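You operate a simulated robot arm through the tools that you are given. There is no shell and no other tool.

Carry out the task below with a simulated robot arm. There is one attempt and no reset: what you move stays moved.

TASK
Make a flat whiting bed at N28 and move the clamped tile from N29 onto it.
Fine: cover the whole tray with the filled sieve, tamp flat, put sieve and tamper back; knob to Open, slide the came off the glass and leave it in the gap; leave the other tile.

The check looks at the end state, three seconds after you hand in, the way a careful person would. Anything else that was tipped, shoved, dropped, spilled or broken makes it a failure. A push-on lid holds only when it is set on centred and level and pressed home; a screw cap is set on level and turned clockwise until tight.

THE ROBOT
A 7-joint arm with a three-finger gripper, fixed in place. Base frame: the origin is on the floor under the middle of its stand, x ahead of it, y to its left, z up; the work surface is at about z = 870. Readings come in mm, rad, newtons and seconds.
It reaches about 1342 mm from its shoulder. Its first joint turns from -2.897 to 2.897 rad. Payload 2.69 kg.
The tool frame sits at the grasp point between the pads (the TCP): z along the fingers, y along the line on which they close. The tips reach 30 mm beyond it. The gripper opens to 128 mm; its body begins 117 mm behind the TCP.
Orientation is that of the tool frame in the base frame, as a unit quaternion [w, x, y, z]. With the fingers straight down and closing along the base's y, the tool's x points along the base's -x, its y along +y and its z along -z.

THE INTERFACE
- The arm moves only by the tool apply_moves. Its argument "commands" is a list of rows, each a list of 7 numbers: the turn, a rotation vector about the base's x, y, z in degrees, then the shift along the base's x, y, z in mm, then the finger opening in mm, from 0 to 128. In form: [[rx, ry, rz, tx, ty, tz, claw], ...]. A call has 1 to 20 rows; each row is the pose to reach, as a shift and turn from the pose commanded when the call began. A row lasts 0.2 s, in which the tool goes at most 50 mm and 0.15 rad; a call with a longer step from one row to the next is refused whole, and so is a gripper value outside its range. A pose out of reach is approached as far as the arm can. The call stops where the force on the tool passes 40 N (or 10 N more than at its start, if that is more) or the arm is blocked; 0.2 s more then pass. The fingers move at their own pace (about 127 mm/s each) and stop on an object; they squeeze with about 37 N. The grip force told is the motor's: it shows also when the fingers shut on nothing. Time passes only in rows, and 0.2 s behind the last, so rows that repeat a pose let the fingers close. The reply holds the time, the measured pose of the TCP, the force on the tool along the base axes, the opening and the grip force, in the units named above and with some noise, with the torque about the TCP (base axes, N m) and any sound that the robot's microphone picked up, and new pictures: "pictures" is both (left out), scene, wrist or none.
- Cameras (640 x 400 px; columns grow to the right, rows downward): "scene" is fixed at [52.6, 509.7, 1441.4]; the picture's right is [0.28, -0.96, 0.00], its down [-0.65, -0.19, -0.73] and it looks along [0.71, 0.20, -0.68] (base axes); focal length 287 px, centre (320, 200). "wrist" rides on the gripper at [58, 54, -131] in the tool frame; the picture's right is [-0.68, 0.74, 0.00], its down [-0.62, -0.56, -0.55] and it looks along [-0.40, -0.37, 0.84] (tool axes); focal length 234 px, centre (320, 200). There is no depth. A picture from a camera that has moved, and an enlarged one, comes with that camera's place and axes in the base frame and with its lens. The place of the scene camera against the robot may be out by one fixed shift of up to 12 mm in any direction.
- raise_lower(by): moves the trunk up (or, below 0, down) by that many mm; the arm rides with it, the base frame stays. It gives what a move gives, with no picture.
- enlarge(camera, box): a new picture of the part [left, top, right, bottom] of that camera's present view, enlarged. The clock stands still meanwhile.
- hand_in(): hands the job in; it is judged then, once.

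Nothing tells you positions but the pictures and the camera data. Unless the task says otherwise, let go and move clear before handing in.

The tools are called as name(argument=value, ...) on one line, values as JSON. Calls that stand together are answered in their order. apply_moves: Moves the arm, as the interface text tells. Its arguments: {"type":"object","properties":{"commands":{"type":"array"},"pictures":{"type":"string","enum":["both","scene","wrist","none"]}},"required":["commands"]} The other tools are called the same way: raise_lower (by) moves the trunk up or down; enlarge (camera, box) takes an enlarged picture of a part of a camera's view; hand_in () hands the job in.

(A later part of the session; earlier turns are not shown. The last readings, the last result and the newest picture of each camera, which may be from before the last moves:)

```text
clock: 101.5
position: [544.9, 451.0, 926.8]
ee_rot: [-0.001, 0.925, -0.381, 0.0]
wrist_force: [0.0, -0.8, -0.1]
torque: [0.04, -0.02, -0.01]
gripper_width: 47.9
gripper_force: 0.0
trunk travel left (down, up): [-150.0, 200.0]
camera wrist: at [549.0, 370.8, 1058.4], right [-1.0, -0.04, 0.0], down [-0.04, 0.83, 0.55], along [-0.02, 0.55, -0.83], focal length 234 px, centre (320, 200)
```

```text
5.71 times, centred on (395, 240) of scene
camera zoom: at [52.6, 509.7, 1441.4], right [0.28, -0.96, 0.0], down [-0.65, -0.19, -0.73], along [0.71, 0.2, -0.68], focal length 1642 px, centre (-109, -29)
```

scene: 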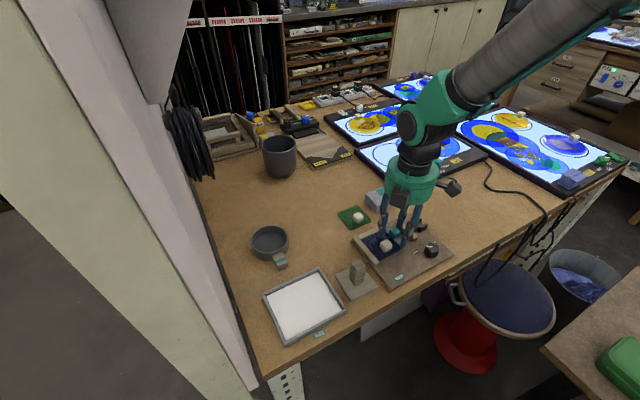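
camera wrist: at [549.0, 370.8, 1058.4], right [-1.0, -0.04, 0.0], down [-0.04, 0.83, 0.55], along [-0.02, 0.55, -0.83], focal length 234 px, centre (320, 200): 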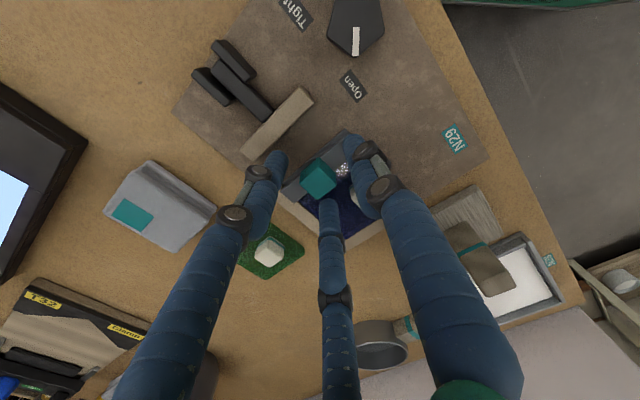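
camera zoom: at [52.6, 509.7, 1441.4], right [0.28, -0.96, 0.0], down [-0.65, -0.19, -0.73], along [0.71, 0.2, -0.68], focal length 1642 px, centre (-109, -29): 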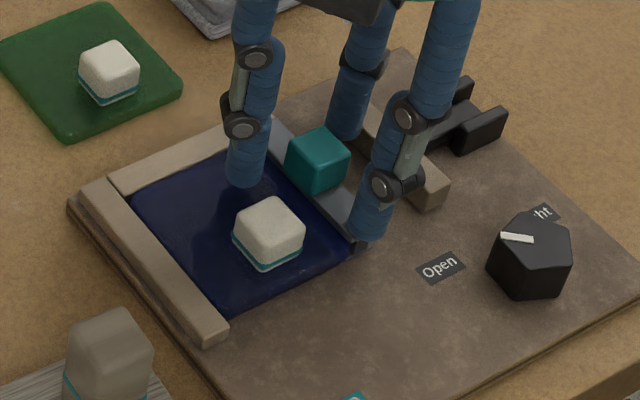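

The contact height was actually about TCP 922, so the bar top is near z 892. I'm re-centred within about 1.5 mm; I'll make the small correction, lower 2 mm and close.

apply_moves(commands=[[0, 0, 0, 0.9, 1.2, -1, 48], [0, 0, 0, 0.9, 1.2, -2, 40], [0, 0, 0, 0.9, 1.2, -2, 34], [0, 0, 0, 0.9, 1.2, -2, 29], [0, 0, 0, 0.9, 1.2, -2, 25], [0, 0, 0, 0.9, 1.2, -2, 22], [0, 0, 0, 0.9, 1.2, -2, 19], [0, 0, 0, 0.9, 1.2, -2, 17], [0, 0, 0, 0.9, 1.2, -2, 15]], pictures="both")

enlarge(camera="wrist", box=[250, 90, 390, 220])

enlarge(camera="scene", box=[355, 205, 435, 275])

```text
clock: 103.5
position: [547.8, 453.2, 927.3]
ee_rot: [-0.003, 0.924, -0.382, 0.0]
wrist_force: [5.8, -4.4, 1.6]
torque: [-0.19, -0.13, 0.23]
gripper_width: 23.5
gripper_force: 36.8
trunk travel left (down, up): [-150.0, 200.0]
camera wrist: at [550.9, 372.2, 1057.7], right [-1.0, -0.04, 0.0], down [-0.04, 0.83, 0.55], along [-0.02, 0.55, -0.83], focal length 234 px, centre (320, 200)
```

scene: 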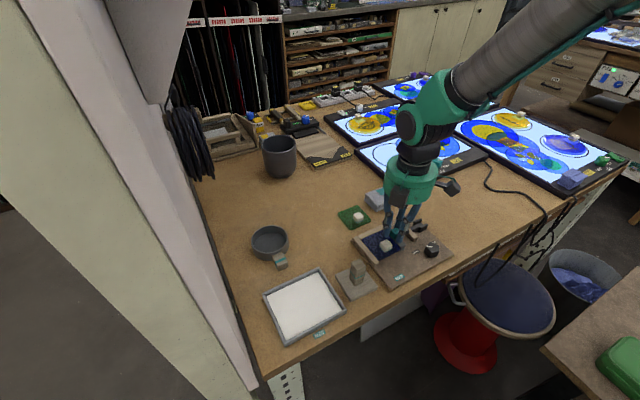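
wrist: 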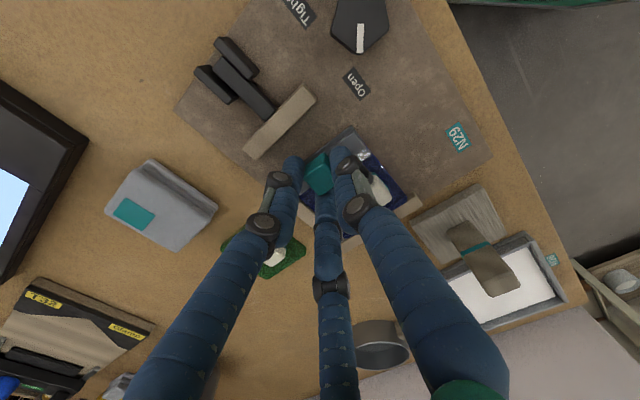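

```text
3.08 times, centred on (320, 155) of wrist
camera zoom: at [550.9, 372.2, 1057.7], right [-1.0, -0.04, 0.0], down [-0.04, 0.83, 0.55], along [-0.02, 0.55, -0.83], focal length 720 px, centre (320, 338)
```

zoom: 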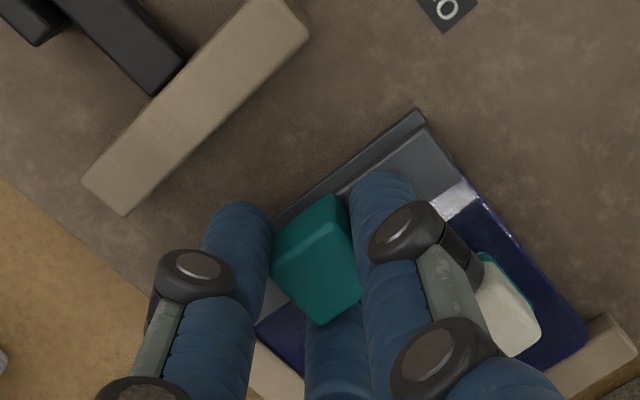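

```text
5.71 times, centred on (395, 240) of scene
camera zoom: at [52.6, 509.7, 1441.4], right [0.28, -0.96, 0.0], down [-0.65, -0.19, -0.73], along [0.71, 0.2, -0.68], focal length 1642 px, centre (-109, -29)
```

zoom: 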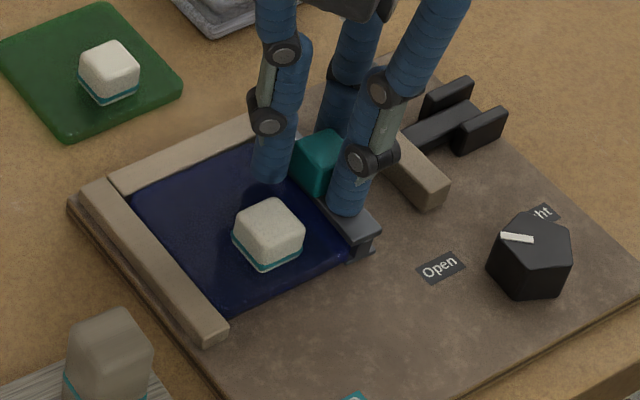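

The teal block is gripped. I'll slide the came slowly along the bench's right direction, away from the glass, a few millimetres first.

apply_moves(commands=[[0, 0, 0, 1.4, -1.4, 0, 10], [0, 0, 0, 2.8, -2.8, 0, 10], [0, 0, 0, 4.2, -4.2, 0, 10], [0, 0, 0, 5.6, -5.6, 0, 10], [0, 0, 0, 5.6, -5.6, 0, 10]], pictures="both")

enlarge(camera="wrist", box=[250, 90, 390, 220])

enlarge(camera="scene", box=[355, 205, 435, 275])

```text
clock: 104.7
position: [552.4, 446.4, 926.6]
ee_rot: [-0.002, 0.924, -0.382, 0.002]
wrist_force: [-0.2, 0.0, 3.9]
torque: [0.02, -0.02, 0.09]
gripper_width: 25.0
gripper_force: 37.0
trunk travel left (down, up): [-150.0, 200.0]
camera wrist: at [556.9, 366.3, 1057.6], right [-1.0, -0.04, 0.0], down [-0.04, 0.83, 0.55], along [-0.02, 0.55, -0.83], focal length 234 px, centre (320, 200)
```

scene: 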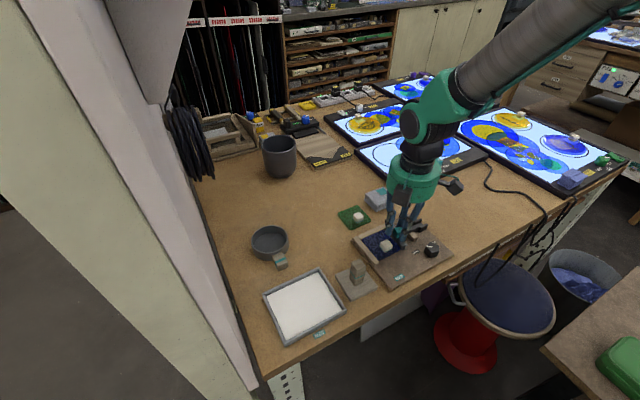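
wrist: 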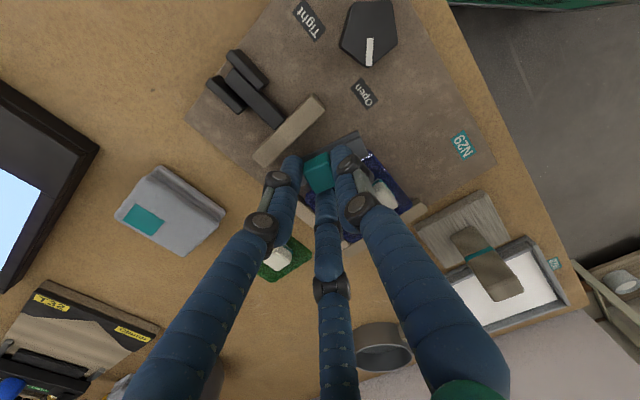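

```text
3.08 times, centred on (320, 155) of wrist
camera zoom: at [556.9, 366.3, 1057.6], right [-1.0, -0.04, 0.0], down [-0.04, 0.83, 0.55], along [-0.02, 0.55, -0.83], focal length 720 px, centre (320, 338)
```

zoom: 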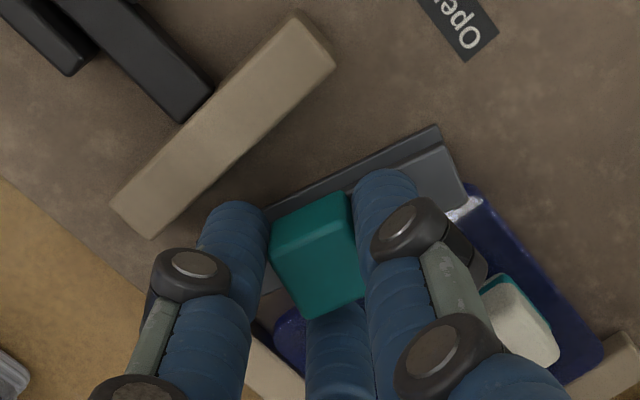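

```text
5.71 times, centred on (395, 240) of scene
camera zoom: at [52.6, 509.7, 1441.4], right [0.28, -0.96, 0.0], down [-0.65, -0.19, -0.73], along [0.71, 0.2, -0.68], focal length 1642 px, centre (-109, -29)
```

zoom: 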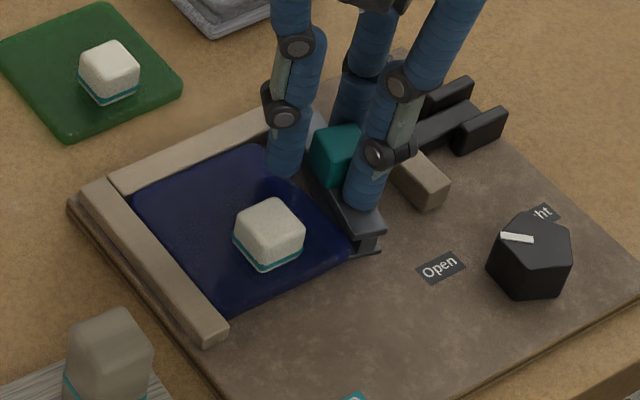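

The glass stayed put, but the came has turned about 18° in the grip, with its near end lagging. I'll pull it further off, then rotate the tool to square it with the gap.

apply_moves(commands=[[0, 0, 0, 1.4, -1.4, 0, 10], [0, 0, 0, 2.8, -2.8, 0, 10], [0, 0, 1, 4.2, -4.2, 0, 10], [0, 0, 3, 5.6, -5.6, 0, 10], [0, 0, 5, 6.4, -6.4, 0, 10], [0, 0, 5, 6.4, -6.4, 0, 10]], pictures="both")

enlarge(camera="wrist", box=[250, 90, 390, 220])

enlarge(camera="scene", box=[355, 205, 435, 275])

```text
clock: 106.0
position: [559.1, 440.3, 926.5]
ee_rot: [-0.002, 0.94, -0.341, 0.001]
wrist_force: [0.2, 0.3, 7.5]
torque: [0.03, 0.03, 0.08]
gripper_width: 24.7
gripper_force: 36.9
trunk travel left (down, up): [-150.0, 200.0]
camera wrist: at [569.5, 360.1, 1057.6], right [-0.99, -0.13, 0.0], down [-0.11, 0.83, 0.55], along [-0.07, 0.55, -0.83], focal length 234 px, centre (320, 200)
```

scene: 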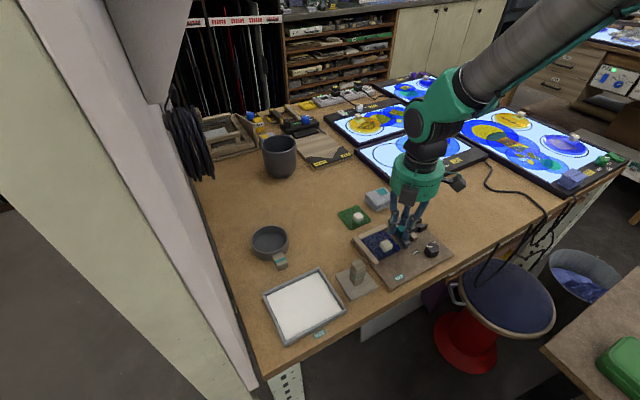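
wrist: 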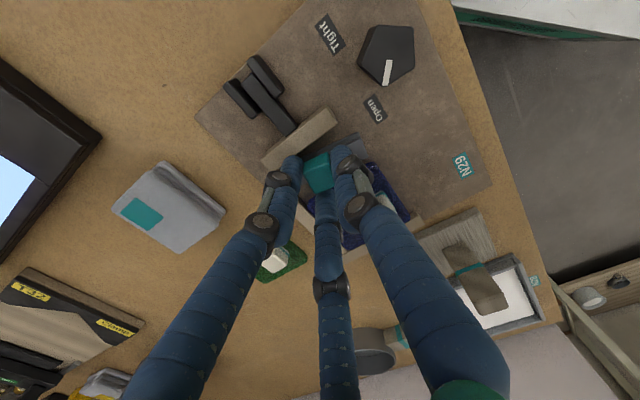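

```text
3.08 times, centred on (320, 155) of wrist
camera zoom: at [569.5, 360.1, 1057.6], right [-0.99, -0.13, 0.0], down [-0.11, 0.83, 0.55], along [-0.07, 0.55, -0.83], focal length 720 px, centre (320, 338)
```

zoom: 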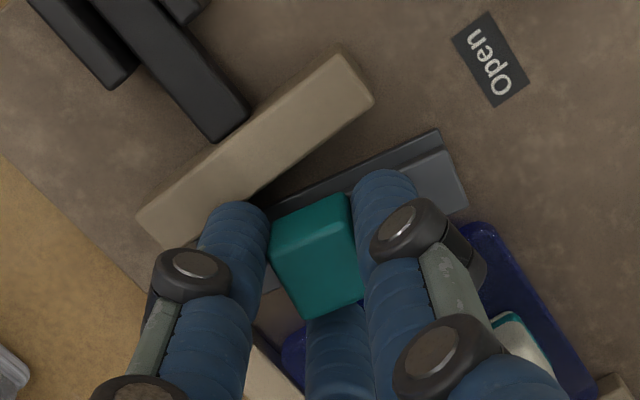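

```text
5.71 times, centred on (395, 240) of scene
camera zoom: at [52.6, 509.7, 1441.4], right [0.28, -0.96, 0.0], down [-0.65, -0.19, -0.73], along [0.71, 0.2, -0.68], focal length 1642 px, centre (-109, -29)
```

zoom: 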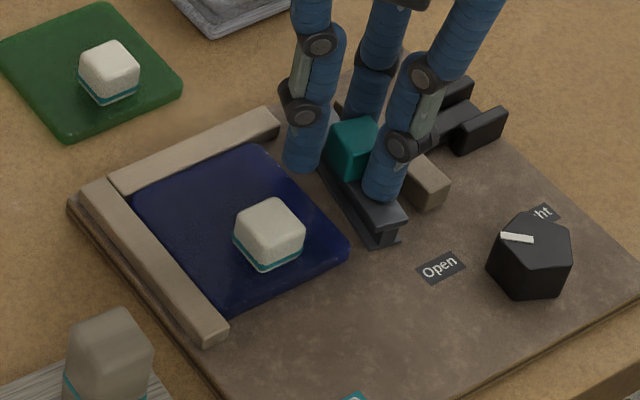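

The came is now completely off the glass. I'll rotate about 12° more so it sits parallel in the gap.

apply_moves(commands=[[0, 0, 4, 0, 0, 0, 10], [0, 0, 8, 0, 0, 0, 10], [0, 0, 12, 0, 0, 0, 10], [0, 0, 12, 0, 0, 0, 10]], pictures="both")

enlarge(camera="wrist", box=[250, 90, 390, 220])

enlarge(camera="scene", box=[355, 205, 435, 275])

```text
clock: 107.0
position: [559.0, 441.2, 926.7]
ee_rot: [-0.002, 0.971, -0.241, 0.002]
wrist_force: [-1.9, 0.0, 10.6]
torque: [-0.19, 0.2, 0.03]
gripper_width: 24.7
gripper_force: 37.0
trunk travel left (down, up): [-150.0, 200.0]
camera wrist: at [585.8, 364.2, 1057.5], right [-0.94, -0.33, 0.0], down [-0.28, 0.79, 0.55], along [-0.18, 0.52, -0.83], focal length 234 px, centre (320, 200)
```

scene: 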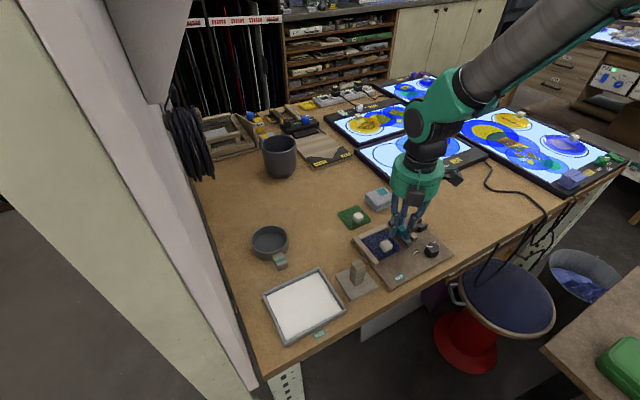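
wrist: 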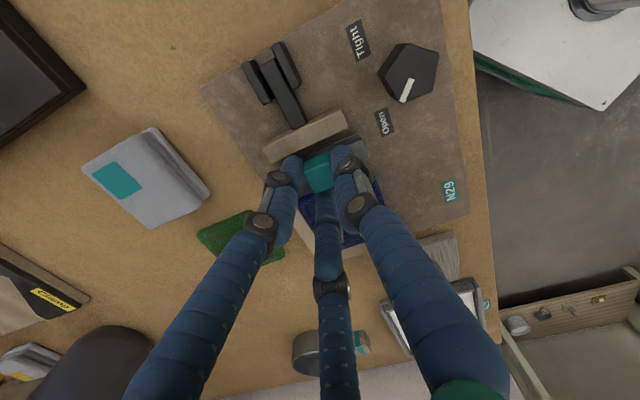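

```text
3.08 times, centred on (320, 155) of wrist
camera zoom: at [585.8, 364.2, 1057.5], right [-0.94, -0.33, 0.0], down [-0.28, 0.79, 0.55], along [-0.18, 0.52, -0.83], focal length 720 px, centre (320, 338)
```

zoom: 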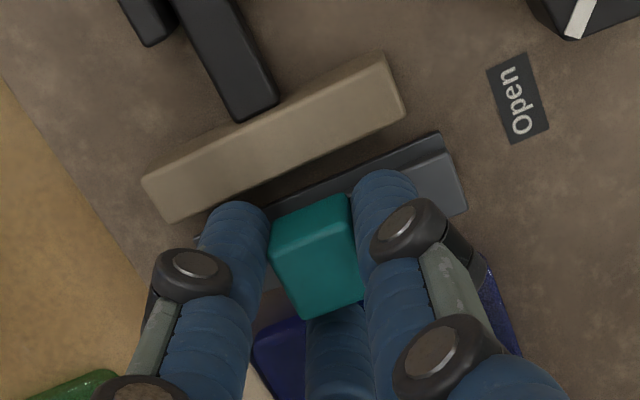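

```text
5.71 times, centred on (395, 240) of scene
camera zoom: at [52.6, 509.7, 1441.4], right [0.28, -0.96, 0.0], down [-0.65, -0.19, -0.73], along [0.71, 0.2, -0.68], focal length 1642 px, centre (-109, -29)
```

zoom: 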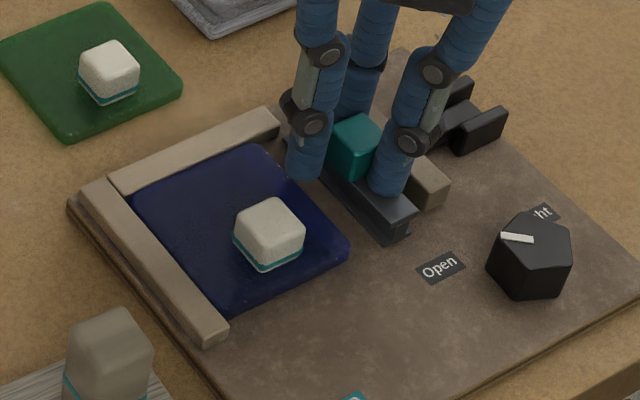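

The came lies parallel in the gap between the glass and the jaw. I'll release it gently and rise.

apply_moves(commands=[[0, 0, 0, 0, 0, 0, 26], [0, 0, 0, 0, 0, 0, 30], [0, 0, 0, 0, 0, 0, 36], [0, 0, 0, 0, 0, 0, 42], [0, 0, 0, 0, 0, 0, 42], [0, 0, 0, 0, 0, 15, 42], [0, 0, 0, 0, 0, 40, 42], [0, 0, 0, 0, 0, 75, 42], [0, 0, 0, 0, 0, 75, 42]], pictures="both")

enlarge(camera="wrist", box=[230, 60, 410, 220])

enlarge(camera="scene", box=[345, 205, 465, 290])

```text
clock: 109.0
position: [559.3, 440.6, 1002.8]
ee_rot: [-0.002, 0.971, -0.241, 0.001]
wrist_force: [1.1, -0.2, 0.4]
torque: [0.05, 0.01, -0.02]
gripper_width: 42.2
gripper_force: 0.2
trunk travel left (down, up): [-150.0, 200.0]
camera wrist: at [585.9, 363.5, 1133.2], right [-0.94, -0.33, 0.0], down [-0.28, 0.79, 0.55], along [-0.18, 0.52, -0.83], focal length 234 px, centre (320, 200)
```

scene: 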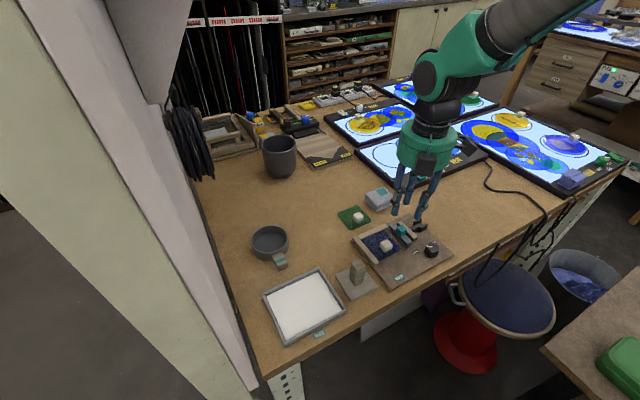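
wrist: 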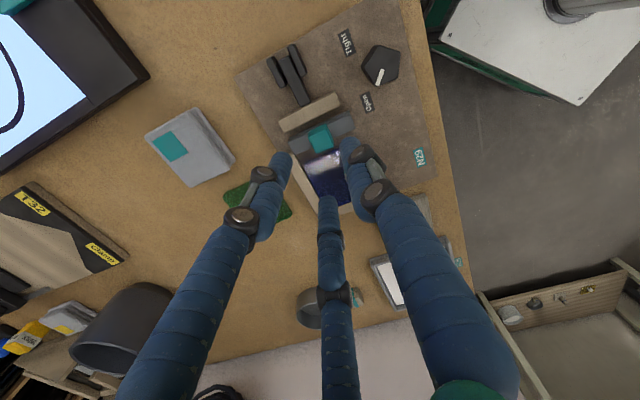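

```text
2.50 times, centred on (320, 140) of wrist
camera zoom: at [585.9, 363.5, 1133.2], right [-0.94, -0.33, 0.0], down [-0.28, 0.79, 0.55], along [-0.18, 0.52, -0.83], focal length 585 px, centre (320, 350)
```

zoom: 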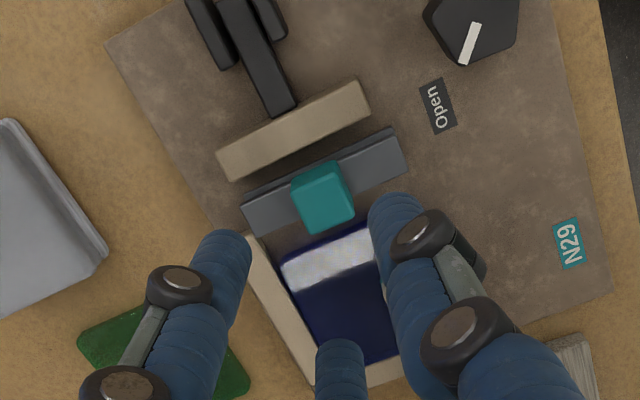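

```text
4.71 times, centred on (405, 248) of scene
camera zoom: at [52.6, 509.7, 1441.4], right [0.28, -0.96, 0.0], down [-0.65, -0.19, -0.73], along [0.71, 0.2, -0.68], focal length 1352 px, centre (-80, -24)
```

zoom: 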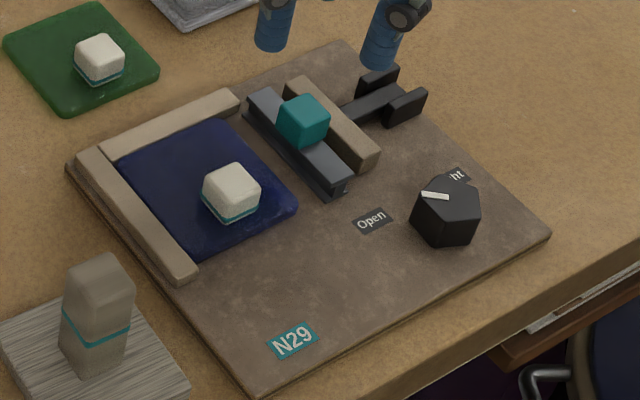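

The came rests upright in the gap and the tile is free, with the knob on Open. Next I'll go above the tile's white grip at about (504, 470), turning to 120° so no finger meets the wooden strips.

apply_moves(commands=[[0, 0, -8, -14, 7, 0, 42], [0, 0, -16, -28, 15, 0, 42], [0, 0, -24, -42, 22, 0, 42], [0, 0, -32, -55, 29.5, 0, 42], [0, 0, -32, -55, 29.5, 0, 42]], pictures="both")

enlarge(camera="wrist", box=[240, 60, 400, 220])

enlarge(camera="scene", box=[345, 205, 465, 290])

```text
clock: 110.2
position: [504.8, 470.7, 1001.5]
ee_rot: [-0.003, 0.866, -0.5, 0.002]
wrist_force: [-0.6, 0.0, 0.1]
torque: [-0.01, -0.01, 0.03]
gripper_width: 41.9
gripper_force: 0.0
trunk travel left (down, up): [-150.0, 200.0]
camera wrist: at [486.4, 391.5, 1133.1], right [-0.98, 0.22, 0.0], down [0.18, 0.82, 0.55], along [0.12, 0.54, -0.83], focal length 234 px, centre (320, 200)
```

scene: 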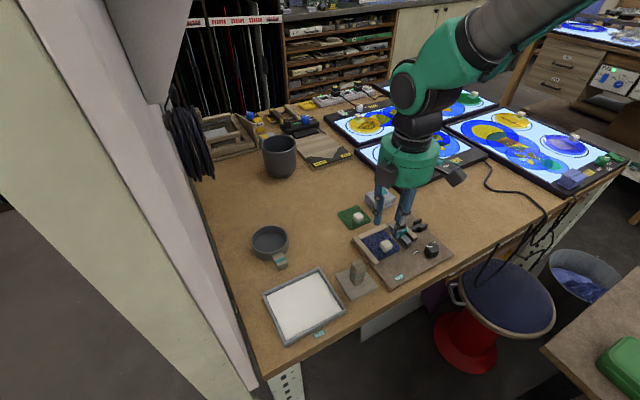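
wrist: 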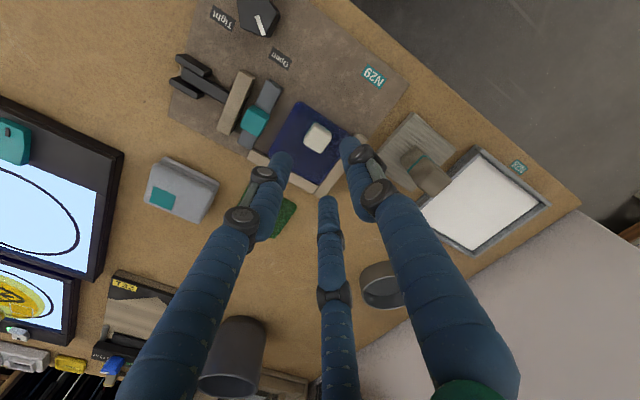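

```text
2.50 times, centred on (320, 140) of wrist
camera zoom: at [486.4, 391.5, 1133.1], right [-0.98, 0.22, 0.0], down [0.18, 0.82, 0.55], along [0.12, 0.54, -0.83], focal length 585 px, centre (320, 350)
```

zoom: 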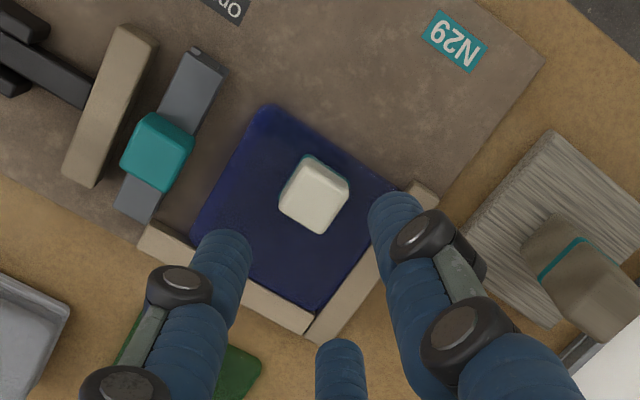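

```text
4.71 times, centred on (405, 248) of scene
camera zoom: at [52.6, 509.7, 1441.4], right [0.28, -0.96, 0.0], down [-0.65, -0.19, -0.73], along [0.71, 0.2, -0.68], focal length 1352 px, centre (-80, -24)
```

zoom: 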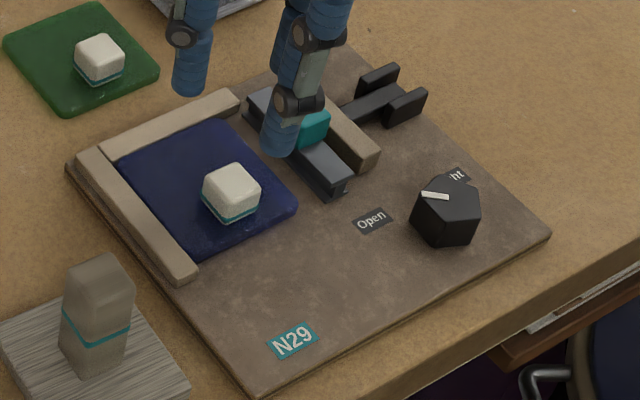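

enlarge(camera="wrist", box=[265, 95, 365, 175])

```text
5.00 times, centred on (315, 135) of wrist
camera zoom: at [486.4, 391.5, 1133.1], right [-0.98, 0.22, 0.0], down [0.18, 0.82, 0.55], along [0.12, 0.54, -0.83], focal length 1171 px, centre (345, 525)
```

zoom: 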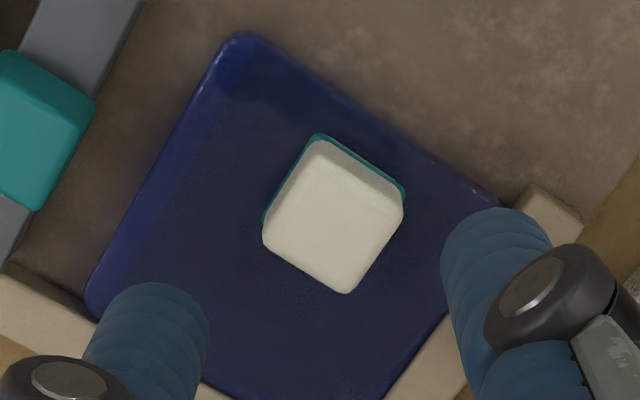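

The white grip block is about 19 mm square, centred (+1.4, −2.6) mm from the axis. I'll descend partway, staying safely above the glass, and check the tip height.

apply_moves(commands=[[0, 0, 0, 1.4, -2.6, -20, 42], [0, 0, 0, 1.4, -2.6, -45, 42], [0, 0, 0, 1.4, -2.6, -68, 42], [0, 0, 0, 1.4, -2.6, -76, 42], [0, 0, 0, 1.4, -2.6, -76, 42]], pictures="both")

enlarge(camera="wrist", box=[250, 90, 390, 220])

enlarge(camera="scene", box=[355, 205, 425, 275])

```text
clock: 111.5
position: [505.5, 468.9, 924.5]
ee_rot: [-0.002, 0.867, -0.499, 0.002]
wrist_force: [0.2, 0.0, 0.2]
torque: [0.02, -0.02, 0.01]
gripper_width: 41.9
gripper_force: 0.1
trunk travel left (down, up): [-150.0, 200.0]
camera wrist: at [488.2, 389.4, 1055.8], right [-0.98, 0.22, 0.0], down [0.18, 0.82, 0.55], along [0.12, 0.54, -0.83], focal length 234 px, centre (320, 200)
```

scene: 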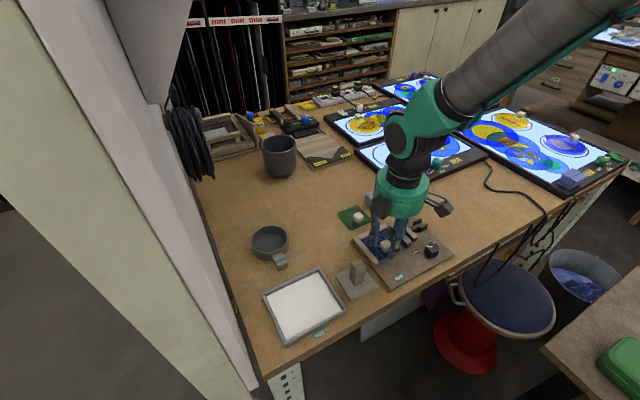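
wrist: 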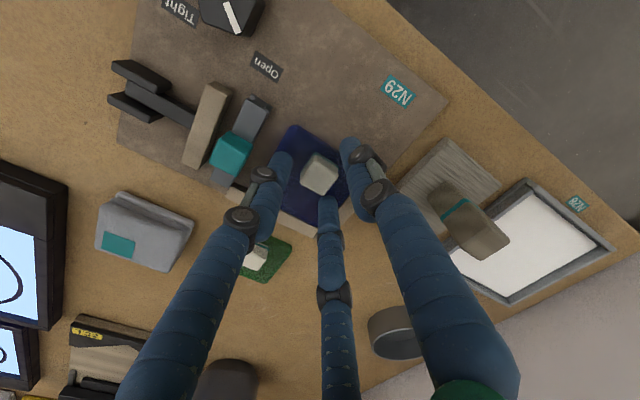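

```text
3.08 times, centred on (320, 155) of wrist
camera zoom: at [488.2, 389.4, 1055.8], right [-0.98, 0.22, 0.0], down [0.18, 0.82, 0.55], along [0.12, 0.54, -0.83], focal length 720 px, centre (320, 338)
```

zoom: 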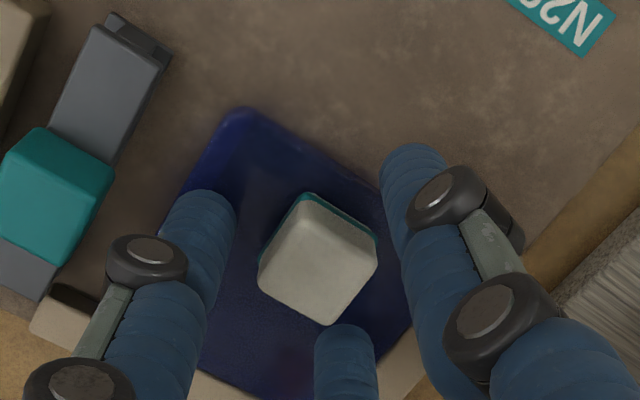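

```text
5.71 times, centred on (390, 240) of scene
camera zoom: at [52.6, 509.7, 1441.4], right [0.28, -0.96, 0.0], down [-0.65, -0.19, -0.73], along [0.71, 0.2, -0.68], focal length 1642 px, centre (-80, -29)
```

zoom: 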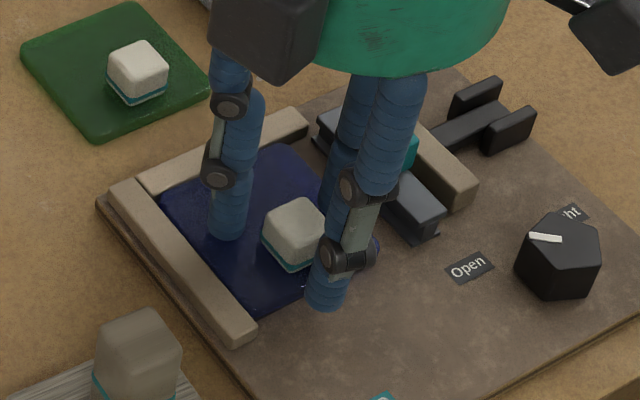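

apply_moves(commands=[[0, 0, 0, -0.3, -1.3, -1, 42], [0, 0, 0, -0.3, -1.3, -2, 42], [0, 0, 0, -0.3, -1.3, -3.5, 42], [0, 0, 0, -0.3, -1.3, -3.5, 42]], pictures="none")

enlarge(camera="scene", box=[365, 220, 415, 270])

enlarge(camera="wrist", box=[270, 110, 370, 190])

```text
clock: 112.5
position: [506.2, 465.9, 920.7]
ee_rot: [-0.002, 0.867, -0.499, 0.001]
wrist_force: [-0.1, 0.1, 0.2]
torque: [-0.02, -0.01, -0.05]
gripper_width: 41.9
gripper_force: 0.1
trunk travel left (down, up): [-150.0, 200.0]
```

```text
8.00 times, centred on (390, 245) of scene
camera zoom: at [52.6, 509.7, 1441.4], right [0.28, -0.96, 0.0], down [-0.65, -0.19, -0.73], along [0.71, 0.2, -0.68], focal length 2299 px, centre (-240, -160)
```

zoom: 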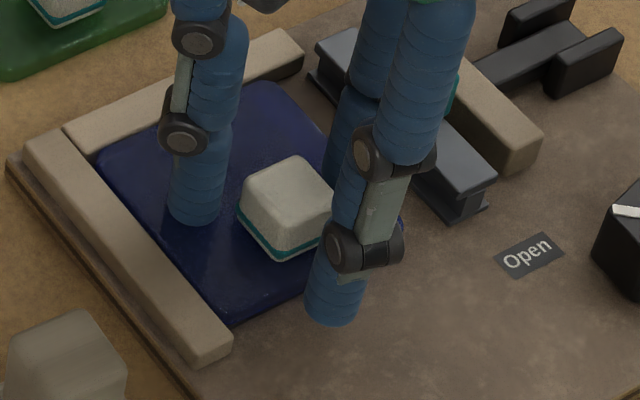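

```text
5.00 times, centred on (320, 150) of wrist
camera zoom: at [488.2, 387.4, 1052.1], right [-0.98, 0.22, 0.0], down [0.18, 0.82, 0.55], along [0.12, 0.54, -0.83], focal length 1171 px, centre (320, 450)
```

zoom: 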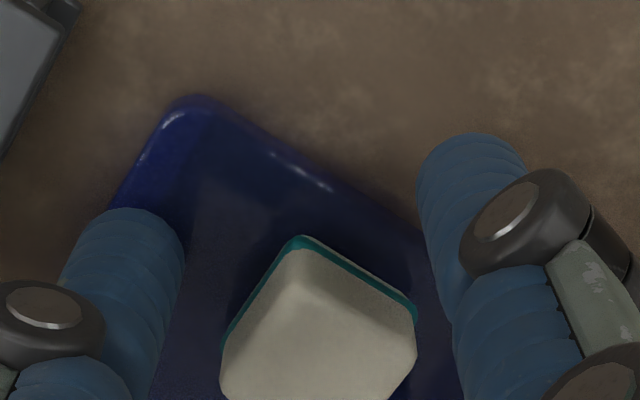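

The tips clear the glass. Closing on the block gently.

apply_moves(commands=[[0, 0, 0, 0, 0, 0, 36], [0, 0, 0, 0, 0, 0, 32], [0, 0, 0, 0, 0, 0, 28], [0, 0, 0, 0, 0, 0, 25], [0, 0, 0, 0, 0, 0, 22], [0, 0, 0, 0, 0, 0, 19], [0, 0, 0, 0, 0, 0, 15], [0, 0, 0, 0, 0, 0, 10], [0, 0, 0, 0, 0, 0, 10]], pictures="both")

enlarge(camera="scene", box=[355, 205, 435, 275])

enlarge(camera="wrist", box=[240, 90, 400, 220])

```text
clock: 114.5
position: [505.3, 465.9, 920.7]
ee_rot: [-0.002, 0.866, -0.499, 0.001]
wrist_force: [-0.4, -0.1, -0.2]
torque: [-0.03, 0.0, 0.02]
gripper_width: 25.0
gripper_force: 37.5
trunk travel left (down, up): [-150.0, 200.0]
camera wrist: at [488.2, 387.4, 1052.1], right [-0.98, 0.22, 0.0], down [0.18, 0.82, 0.55], along [0.12, 0.54, -0.83], focal length 234 px, centre (320, 200)
```

scene: 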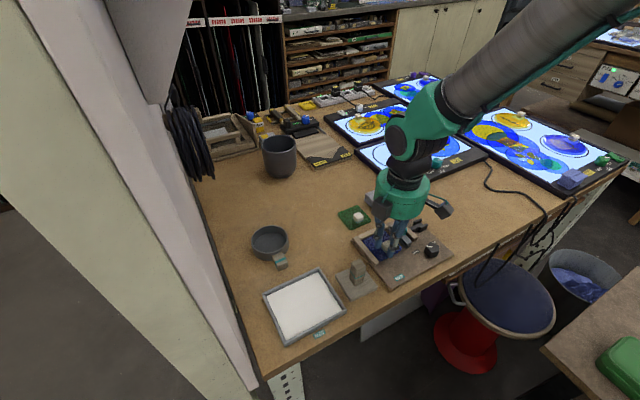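
wrist: 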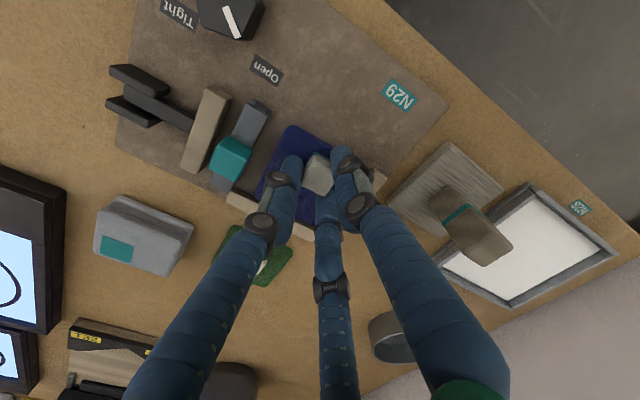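

```text
5.71 times, centred on (395, 240) of scene
camera zoom: at [52.6, 509.7, 1441.4], right [0.28, -0.96, 0.0], down [-0.65, -0.19, -0.73], along [0.71, 0.2, -0.68], focal length 1642 px, centre (-109, -29)
```

zoom: 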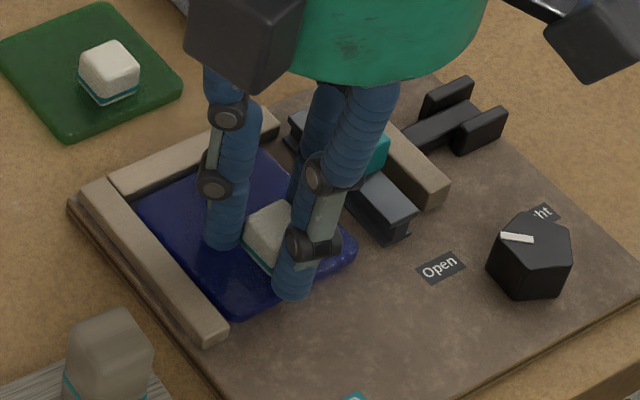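

```text
3.08 times, centred on (320, 155) of wrist
camera zoom: at [488.2, 387.4, 1052.1], right [-0.98, 0.22, 0.0], down [0.18, 0.82, 0.55], along [0.12, 0.54, -0.83], focal length 720 px, centre (320, 338)
```

zoom: 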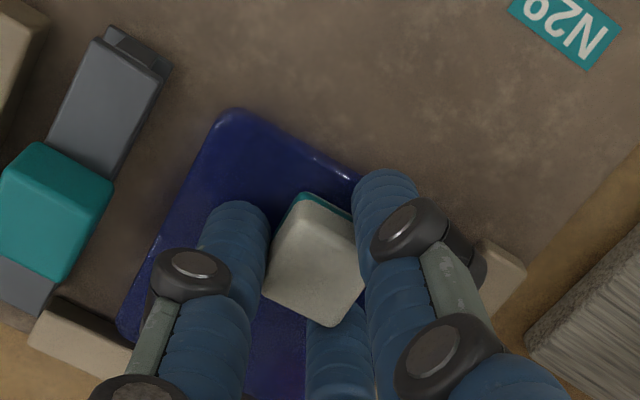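

It's gripped with no side load. I'll lift slowly and check the tile comes up level.

apply_moves(commands=[[0, 0, 0, 0, 0, 2, 10], [0, 0, 0, 0, 0, 5, 10], [0, 0, 0, 0, 0, 9, 10], [0, 0, 0, 0, 0, 14, 10], [0, 0, 0, 0, 0, 20, 10], [0, 0, 0, 0, 0, 28, 10], [0, 0, 0, 0, 0, 35, 10], [0, 0, 0, 0, 0, 35, 10]], pictures="both")

enlarge(camera="scene", box=[345, 195, 445, 280])

enlarge(camera="wrist", box=[240, 90, 400, 220])

```text
clock: 116.2
position: [505.9, 466.0, 957.3]
ee_rot: [-0.001, 0.866, -0.499, 0.001]
wrist_force: [0.0, 0.1, -1.1]
torque: [-0.01, -0.02, -0.02]
gripper_width: 25.2
gripper_force: 37.3
trunk travel left (down, up): [-150.0, 200.0]
camera wrist: at [488.6, 387.0, 1088.4], right [-0.98, 0.22, 0.0], down [0.18, 0.82, 0.55], along [0.12, 0.54, -0.83], focal length 234 px, centre (320, 200)
```

scene: 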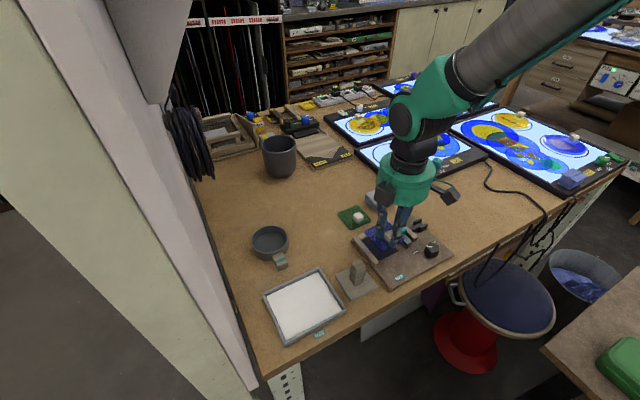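
wrist: 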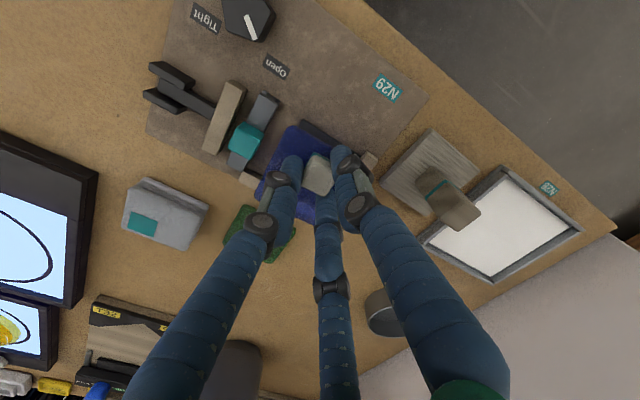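

```text
4.71 times, centred on (395, 238) of scene
camera zoom: at [52.6, 509.7, 1441.4], right [0.28, -0.96, 0.0], down [-0.65, -0.19, -0.73], along [0.71, 0.2, -0.68], focal length 1352 px, centre (-33, 24)
```

zoom: 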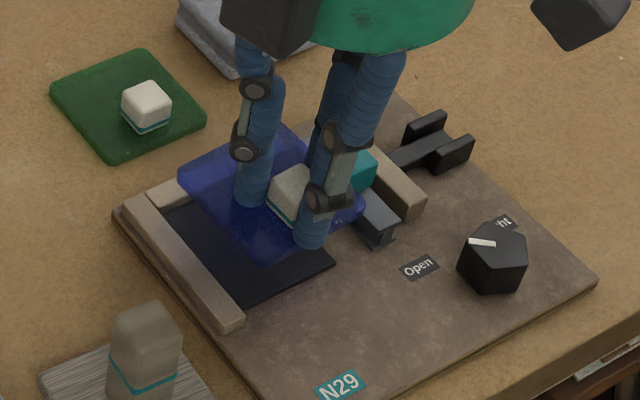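

```text
3.08 times, centred on (320, 155) of wrist
camera zoom: at [488.6, 387.0, 1088.4], right [-0.98, 0.22, 0.0], down [0.18, 0.82, 0.55], along [0.12, 0.54, -0.83], focal length 720 px, centre (320, 338)
```

zoom: 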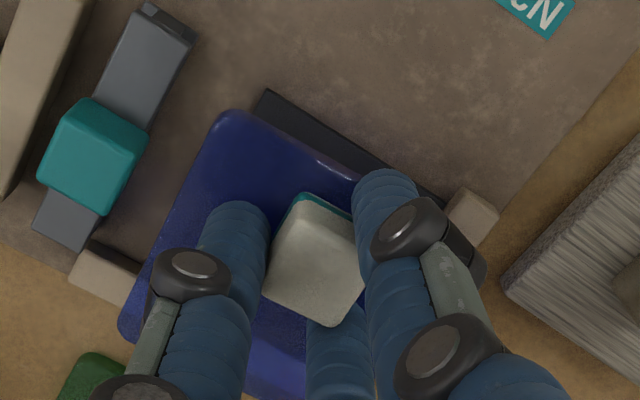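

The tile is lifted level, gripped firmly. I'll raise it well above the tamper's height and carry it over to the tray.

apply_moves(commands=[[0, 0, 0, 0, 0, 10, 10], [0, 0, 0, 0, 0, 25, 10], [0, 0, 0, 0, 0, 42, 10], [0, 0, 0, -3, 2, 54, 10], [0, 0, 0, -10, 7, 57, 10], [0, 0, 0, -24, 18, 57, 10], [0, 0, 0, -42, 31, 57, 10], [0, 0, 0, -62, 45.5, 57, 10], [0, 0, 0, -82, 60, 57, 10], [0, 0, 0, -102, 75, 57, 10], [0, 0, 0, -122, 89.5, 57, 10], [0, 0, -1, -142, 104, 57, 10], [0, 0, -2, -160, 117.5, 57, 10], [0, 0, -2.4, -176, 129, 57, 10], [0, 0, -2.4, -187, 137, 57, 10], [0, 0, -2.4, -192, 141, 57, 10], [0, 0, -2.4, -192, 141, 57, 10]], pictures="both")

enlarge(camera="scene", box=[245, 225, 365, 350])

enlarge(camera="wrist", box=[220, 60, 440, 240])

```text
clock: 119.8
position: [311.2, 607.4, 1014.7]
ee_rot: [-0.002, 0.856, -0.517, 0.002]
wrist_force: [-0.8, 0.3, -0.7]
torque: [0.0, 0.02, 0.01]
gripper_width: 25.0
gripper_force: 36.8
trunk travel left (down, up): [-150.0, 200.0]
camera wrist: at [292.1, 529.4, 1145.0], right [-0.97, 0.26, 0.0], down [0.21, 0.81, 0.55], along [0.14, 0.53, -0.83], focal length 234 px, centre (320, 200)
```

scene: 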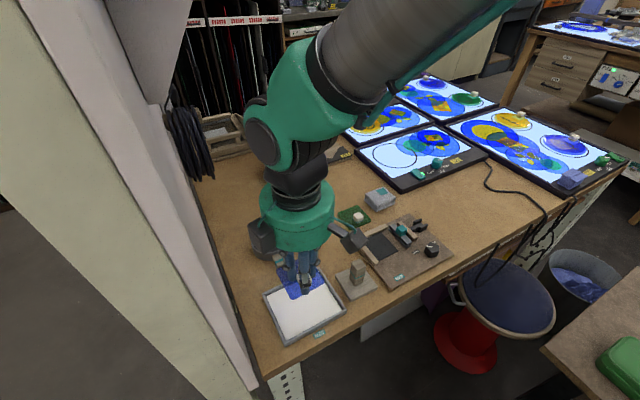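
wrist: 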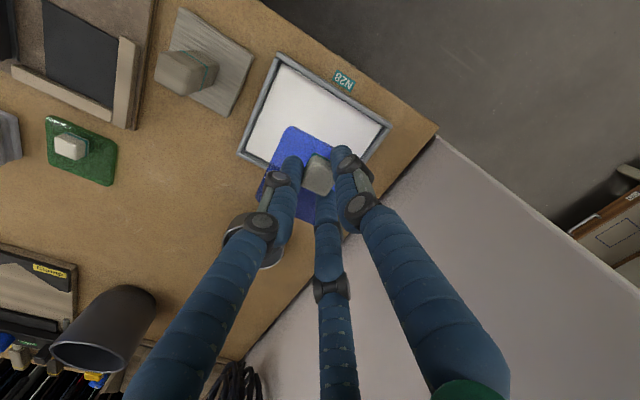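

```text
3.20 times, centred on (305, 288) of scene
camera zoom: at [52.6, 509.7, 1441.4], right [0.28, -0.96, 0.0], down [-0.65, -0.19, -0.73], along [0.71, 0.2, -0.68], focal length 920 px, centre (368, -80)
```

zoom: 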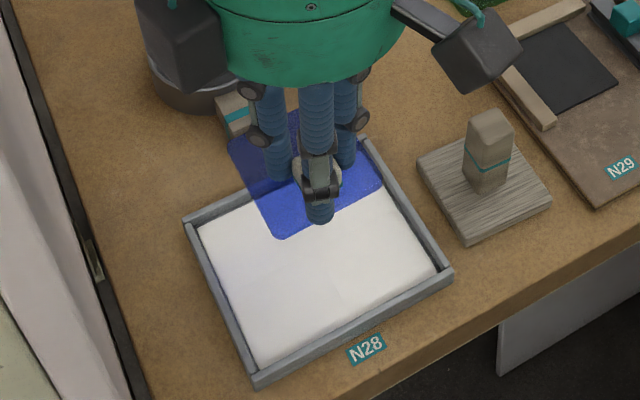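

```text
2.22 times, centred on (330, 150) of wrist
camera zoom: at [292.1, 529.4, 1145.0], right [-0.97, 0.26, 0.0], down [0.21, 0.81, 0.55], along [0.14, 0.53, -0.83], focal length 520 px, centre (298, 311)
```

zoom: 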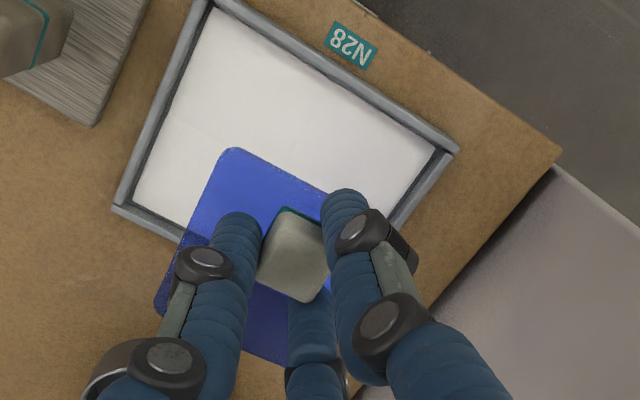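

The tile is over the tray, centred within about 2 mm. I'll turn it 2.5° to square it, lower to just above the walls, and check.

apply_moves(commands=[[0, 0, -2.5, 1, -0.5, -15, 10], [0, 0, -2.5, 1, -0.5, -35, 10], [0, 0, -2.5, 1, -0.5, -55, 10], [0, 0, -2.5, 1, -0.5, -70, 10], [0, 0, -2.5, 1, -0.5, -78, 10], [0, 0, -2.5, 1, -0.5, -78, 10]], pictures="both")

enlarge(camera="scene", box=[245, 225, 365, 350])

enlarge(camera="wrist", box=[220, 60, 440, 240])

```text
clock: 121.2
position: [314.8, 606.9, 936.5]
ee_rot: [-0.003, 0.844, -0.536, 0.001]
wrist_force: [-0.3, 0.0, -0.3]
torque: [0.01, 0.03, -0.02]
gripper_width: 25.6
gripper_force: 37.3
trunk travel left (down, up): [-150.0, 200.0]
camera wrist: at [290.6, 529.2, 1067.4], right [-0.95, 0.3, 0.0], down [0.25, 0.8, 0.55], along [0.17, 0.52, -0.83], focal length 234 px, centre (320, 200)
```

scene: 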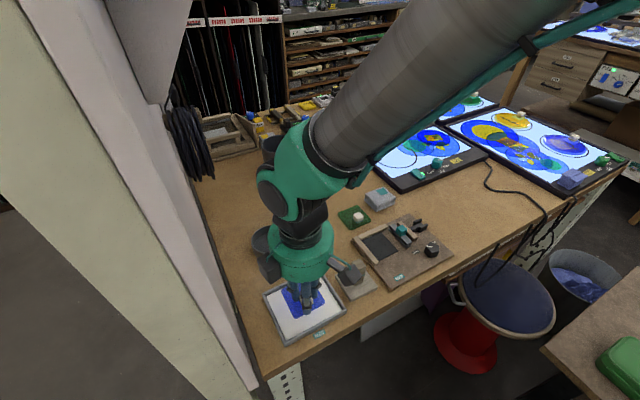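
wrist: 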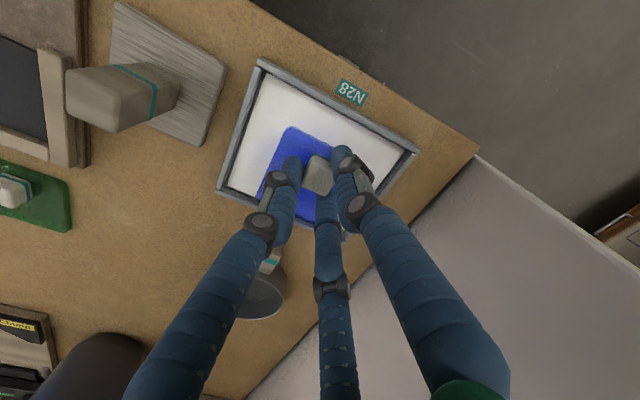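

```text
3.20 times, centred on (305, 288) of scene
camera zoom: at [52.6, 509.7, 1441.4], right [0.28, -0.96, 0.0], down [-0.65, -0.19, -0.73], along [0.71, 0.2, -0.68], focal length 920 px, centre (368, -80)
```

zoom: 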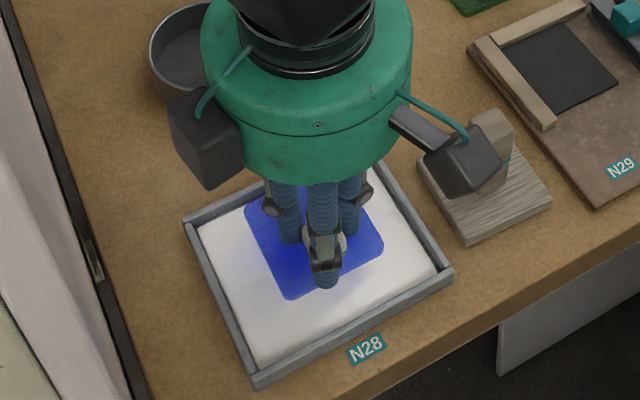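

```text
2.22 times, centred on (330, 150) of wrist
camera zoom: at [290.6, 529.2, 1067.4], right [-0.95, 0.3, 0.0], down [0.25, 0.8, 0.55], along [0.17, 0.52, -0.83], focal length 520 px, centre (298, 311)
```

zoom: 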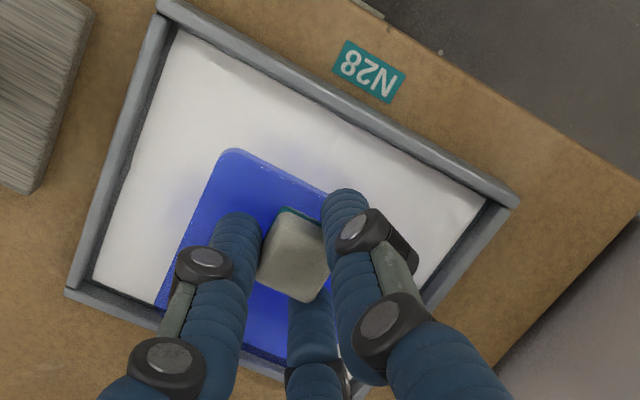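

The tile is square to the tray and centred. I'll lower gently toward the bed and watch the force.

apply_moves(commands=[[0, 0, 0, -1, 1, -4, 10], [0, 0, 0, -1, 1, -8, 10], [0, 0, 0, -1, 1, -12, 10], [0, 0, 0, -1, 1, -15, 10], [0, 0, 0, -1, 1, -15, 10]], pictures="none")

```text
clock: 122.5
position: [312.5, 606.9, 921.9]
ee_rot: [-0.003, 0.844, -0.536, 0.002]
wrist_force: [-0.3, 0.6, 0.4]
torque: [0.03, -0.04, -0.04]
gripper_width: 25.3
gripper_force: 36.8
trunk travel left (down, up): [-150.0, 200.0]
```

apply_moves(commands=[[0, 0, 0, 0, 0, -1, 10], [0, 0, 0, 0, 0, -2, 10], [0, 0, 0, 0, 0, -3, 10], [0, 0, 0, 0, 0, -3, 10]], pictures="none")

```text
clock: 123.5
position: [312.8, 607.6, 917.6]
ee_rot: [-0.002, 0.844, -0.536, 0.003]
wrist_force: [-1.0, -1.0, -0.2]
torque: [0.01, 0.02, -0.07]
gripper_width: 25.5
gripper_force: 37.1
trunk travel left (down, up): [-150.0, 200.0]
```

apply_moves(commands=[[0, 0, 0, 0, 0, -0.7, 10], [0, 0, 0, 0, 0, -1.4, 10], [0, 0, 0, 0, 0, -2, 10], [0, 0, 0, 0, 0, -2, 10]], pictures="none")

```text
clock: 124.5
position: [312.5, 608.0, 915.1]
ee_rot: [-0.001, 0.844, -0.536, 0.002]
wrist_force: [-0.6, -0.4, -0.5]
torque: [0.0, 0.0, -0.02]
gripper_width: 25.4
gripper_force: 37.3
trunk travel left (down, up): [-150.0, 200.0]
```

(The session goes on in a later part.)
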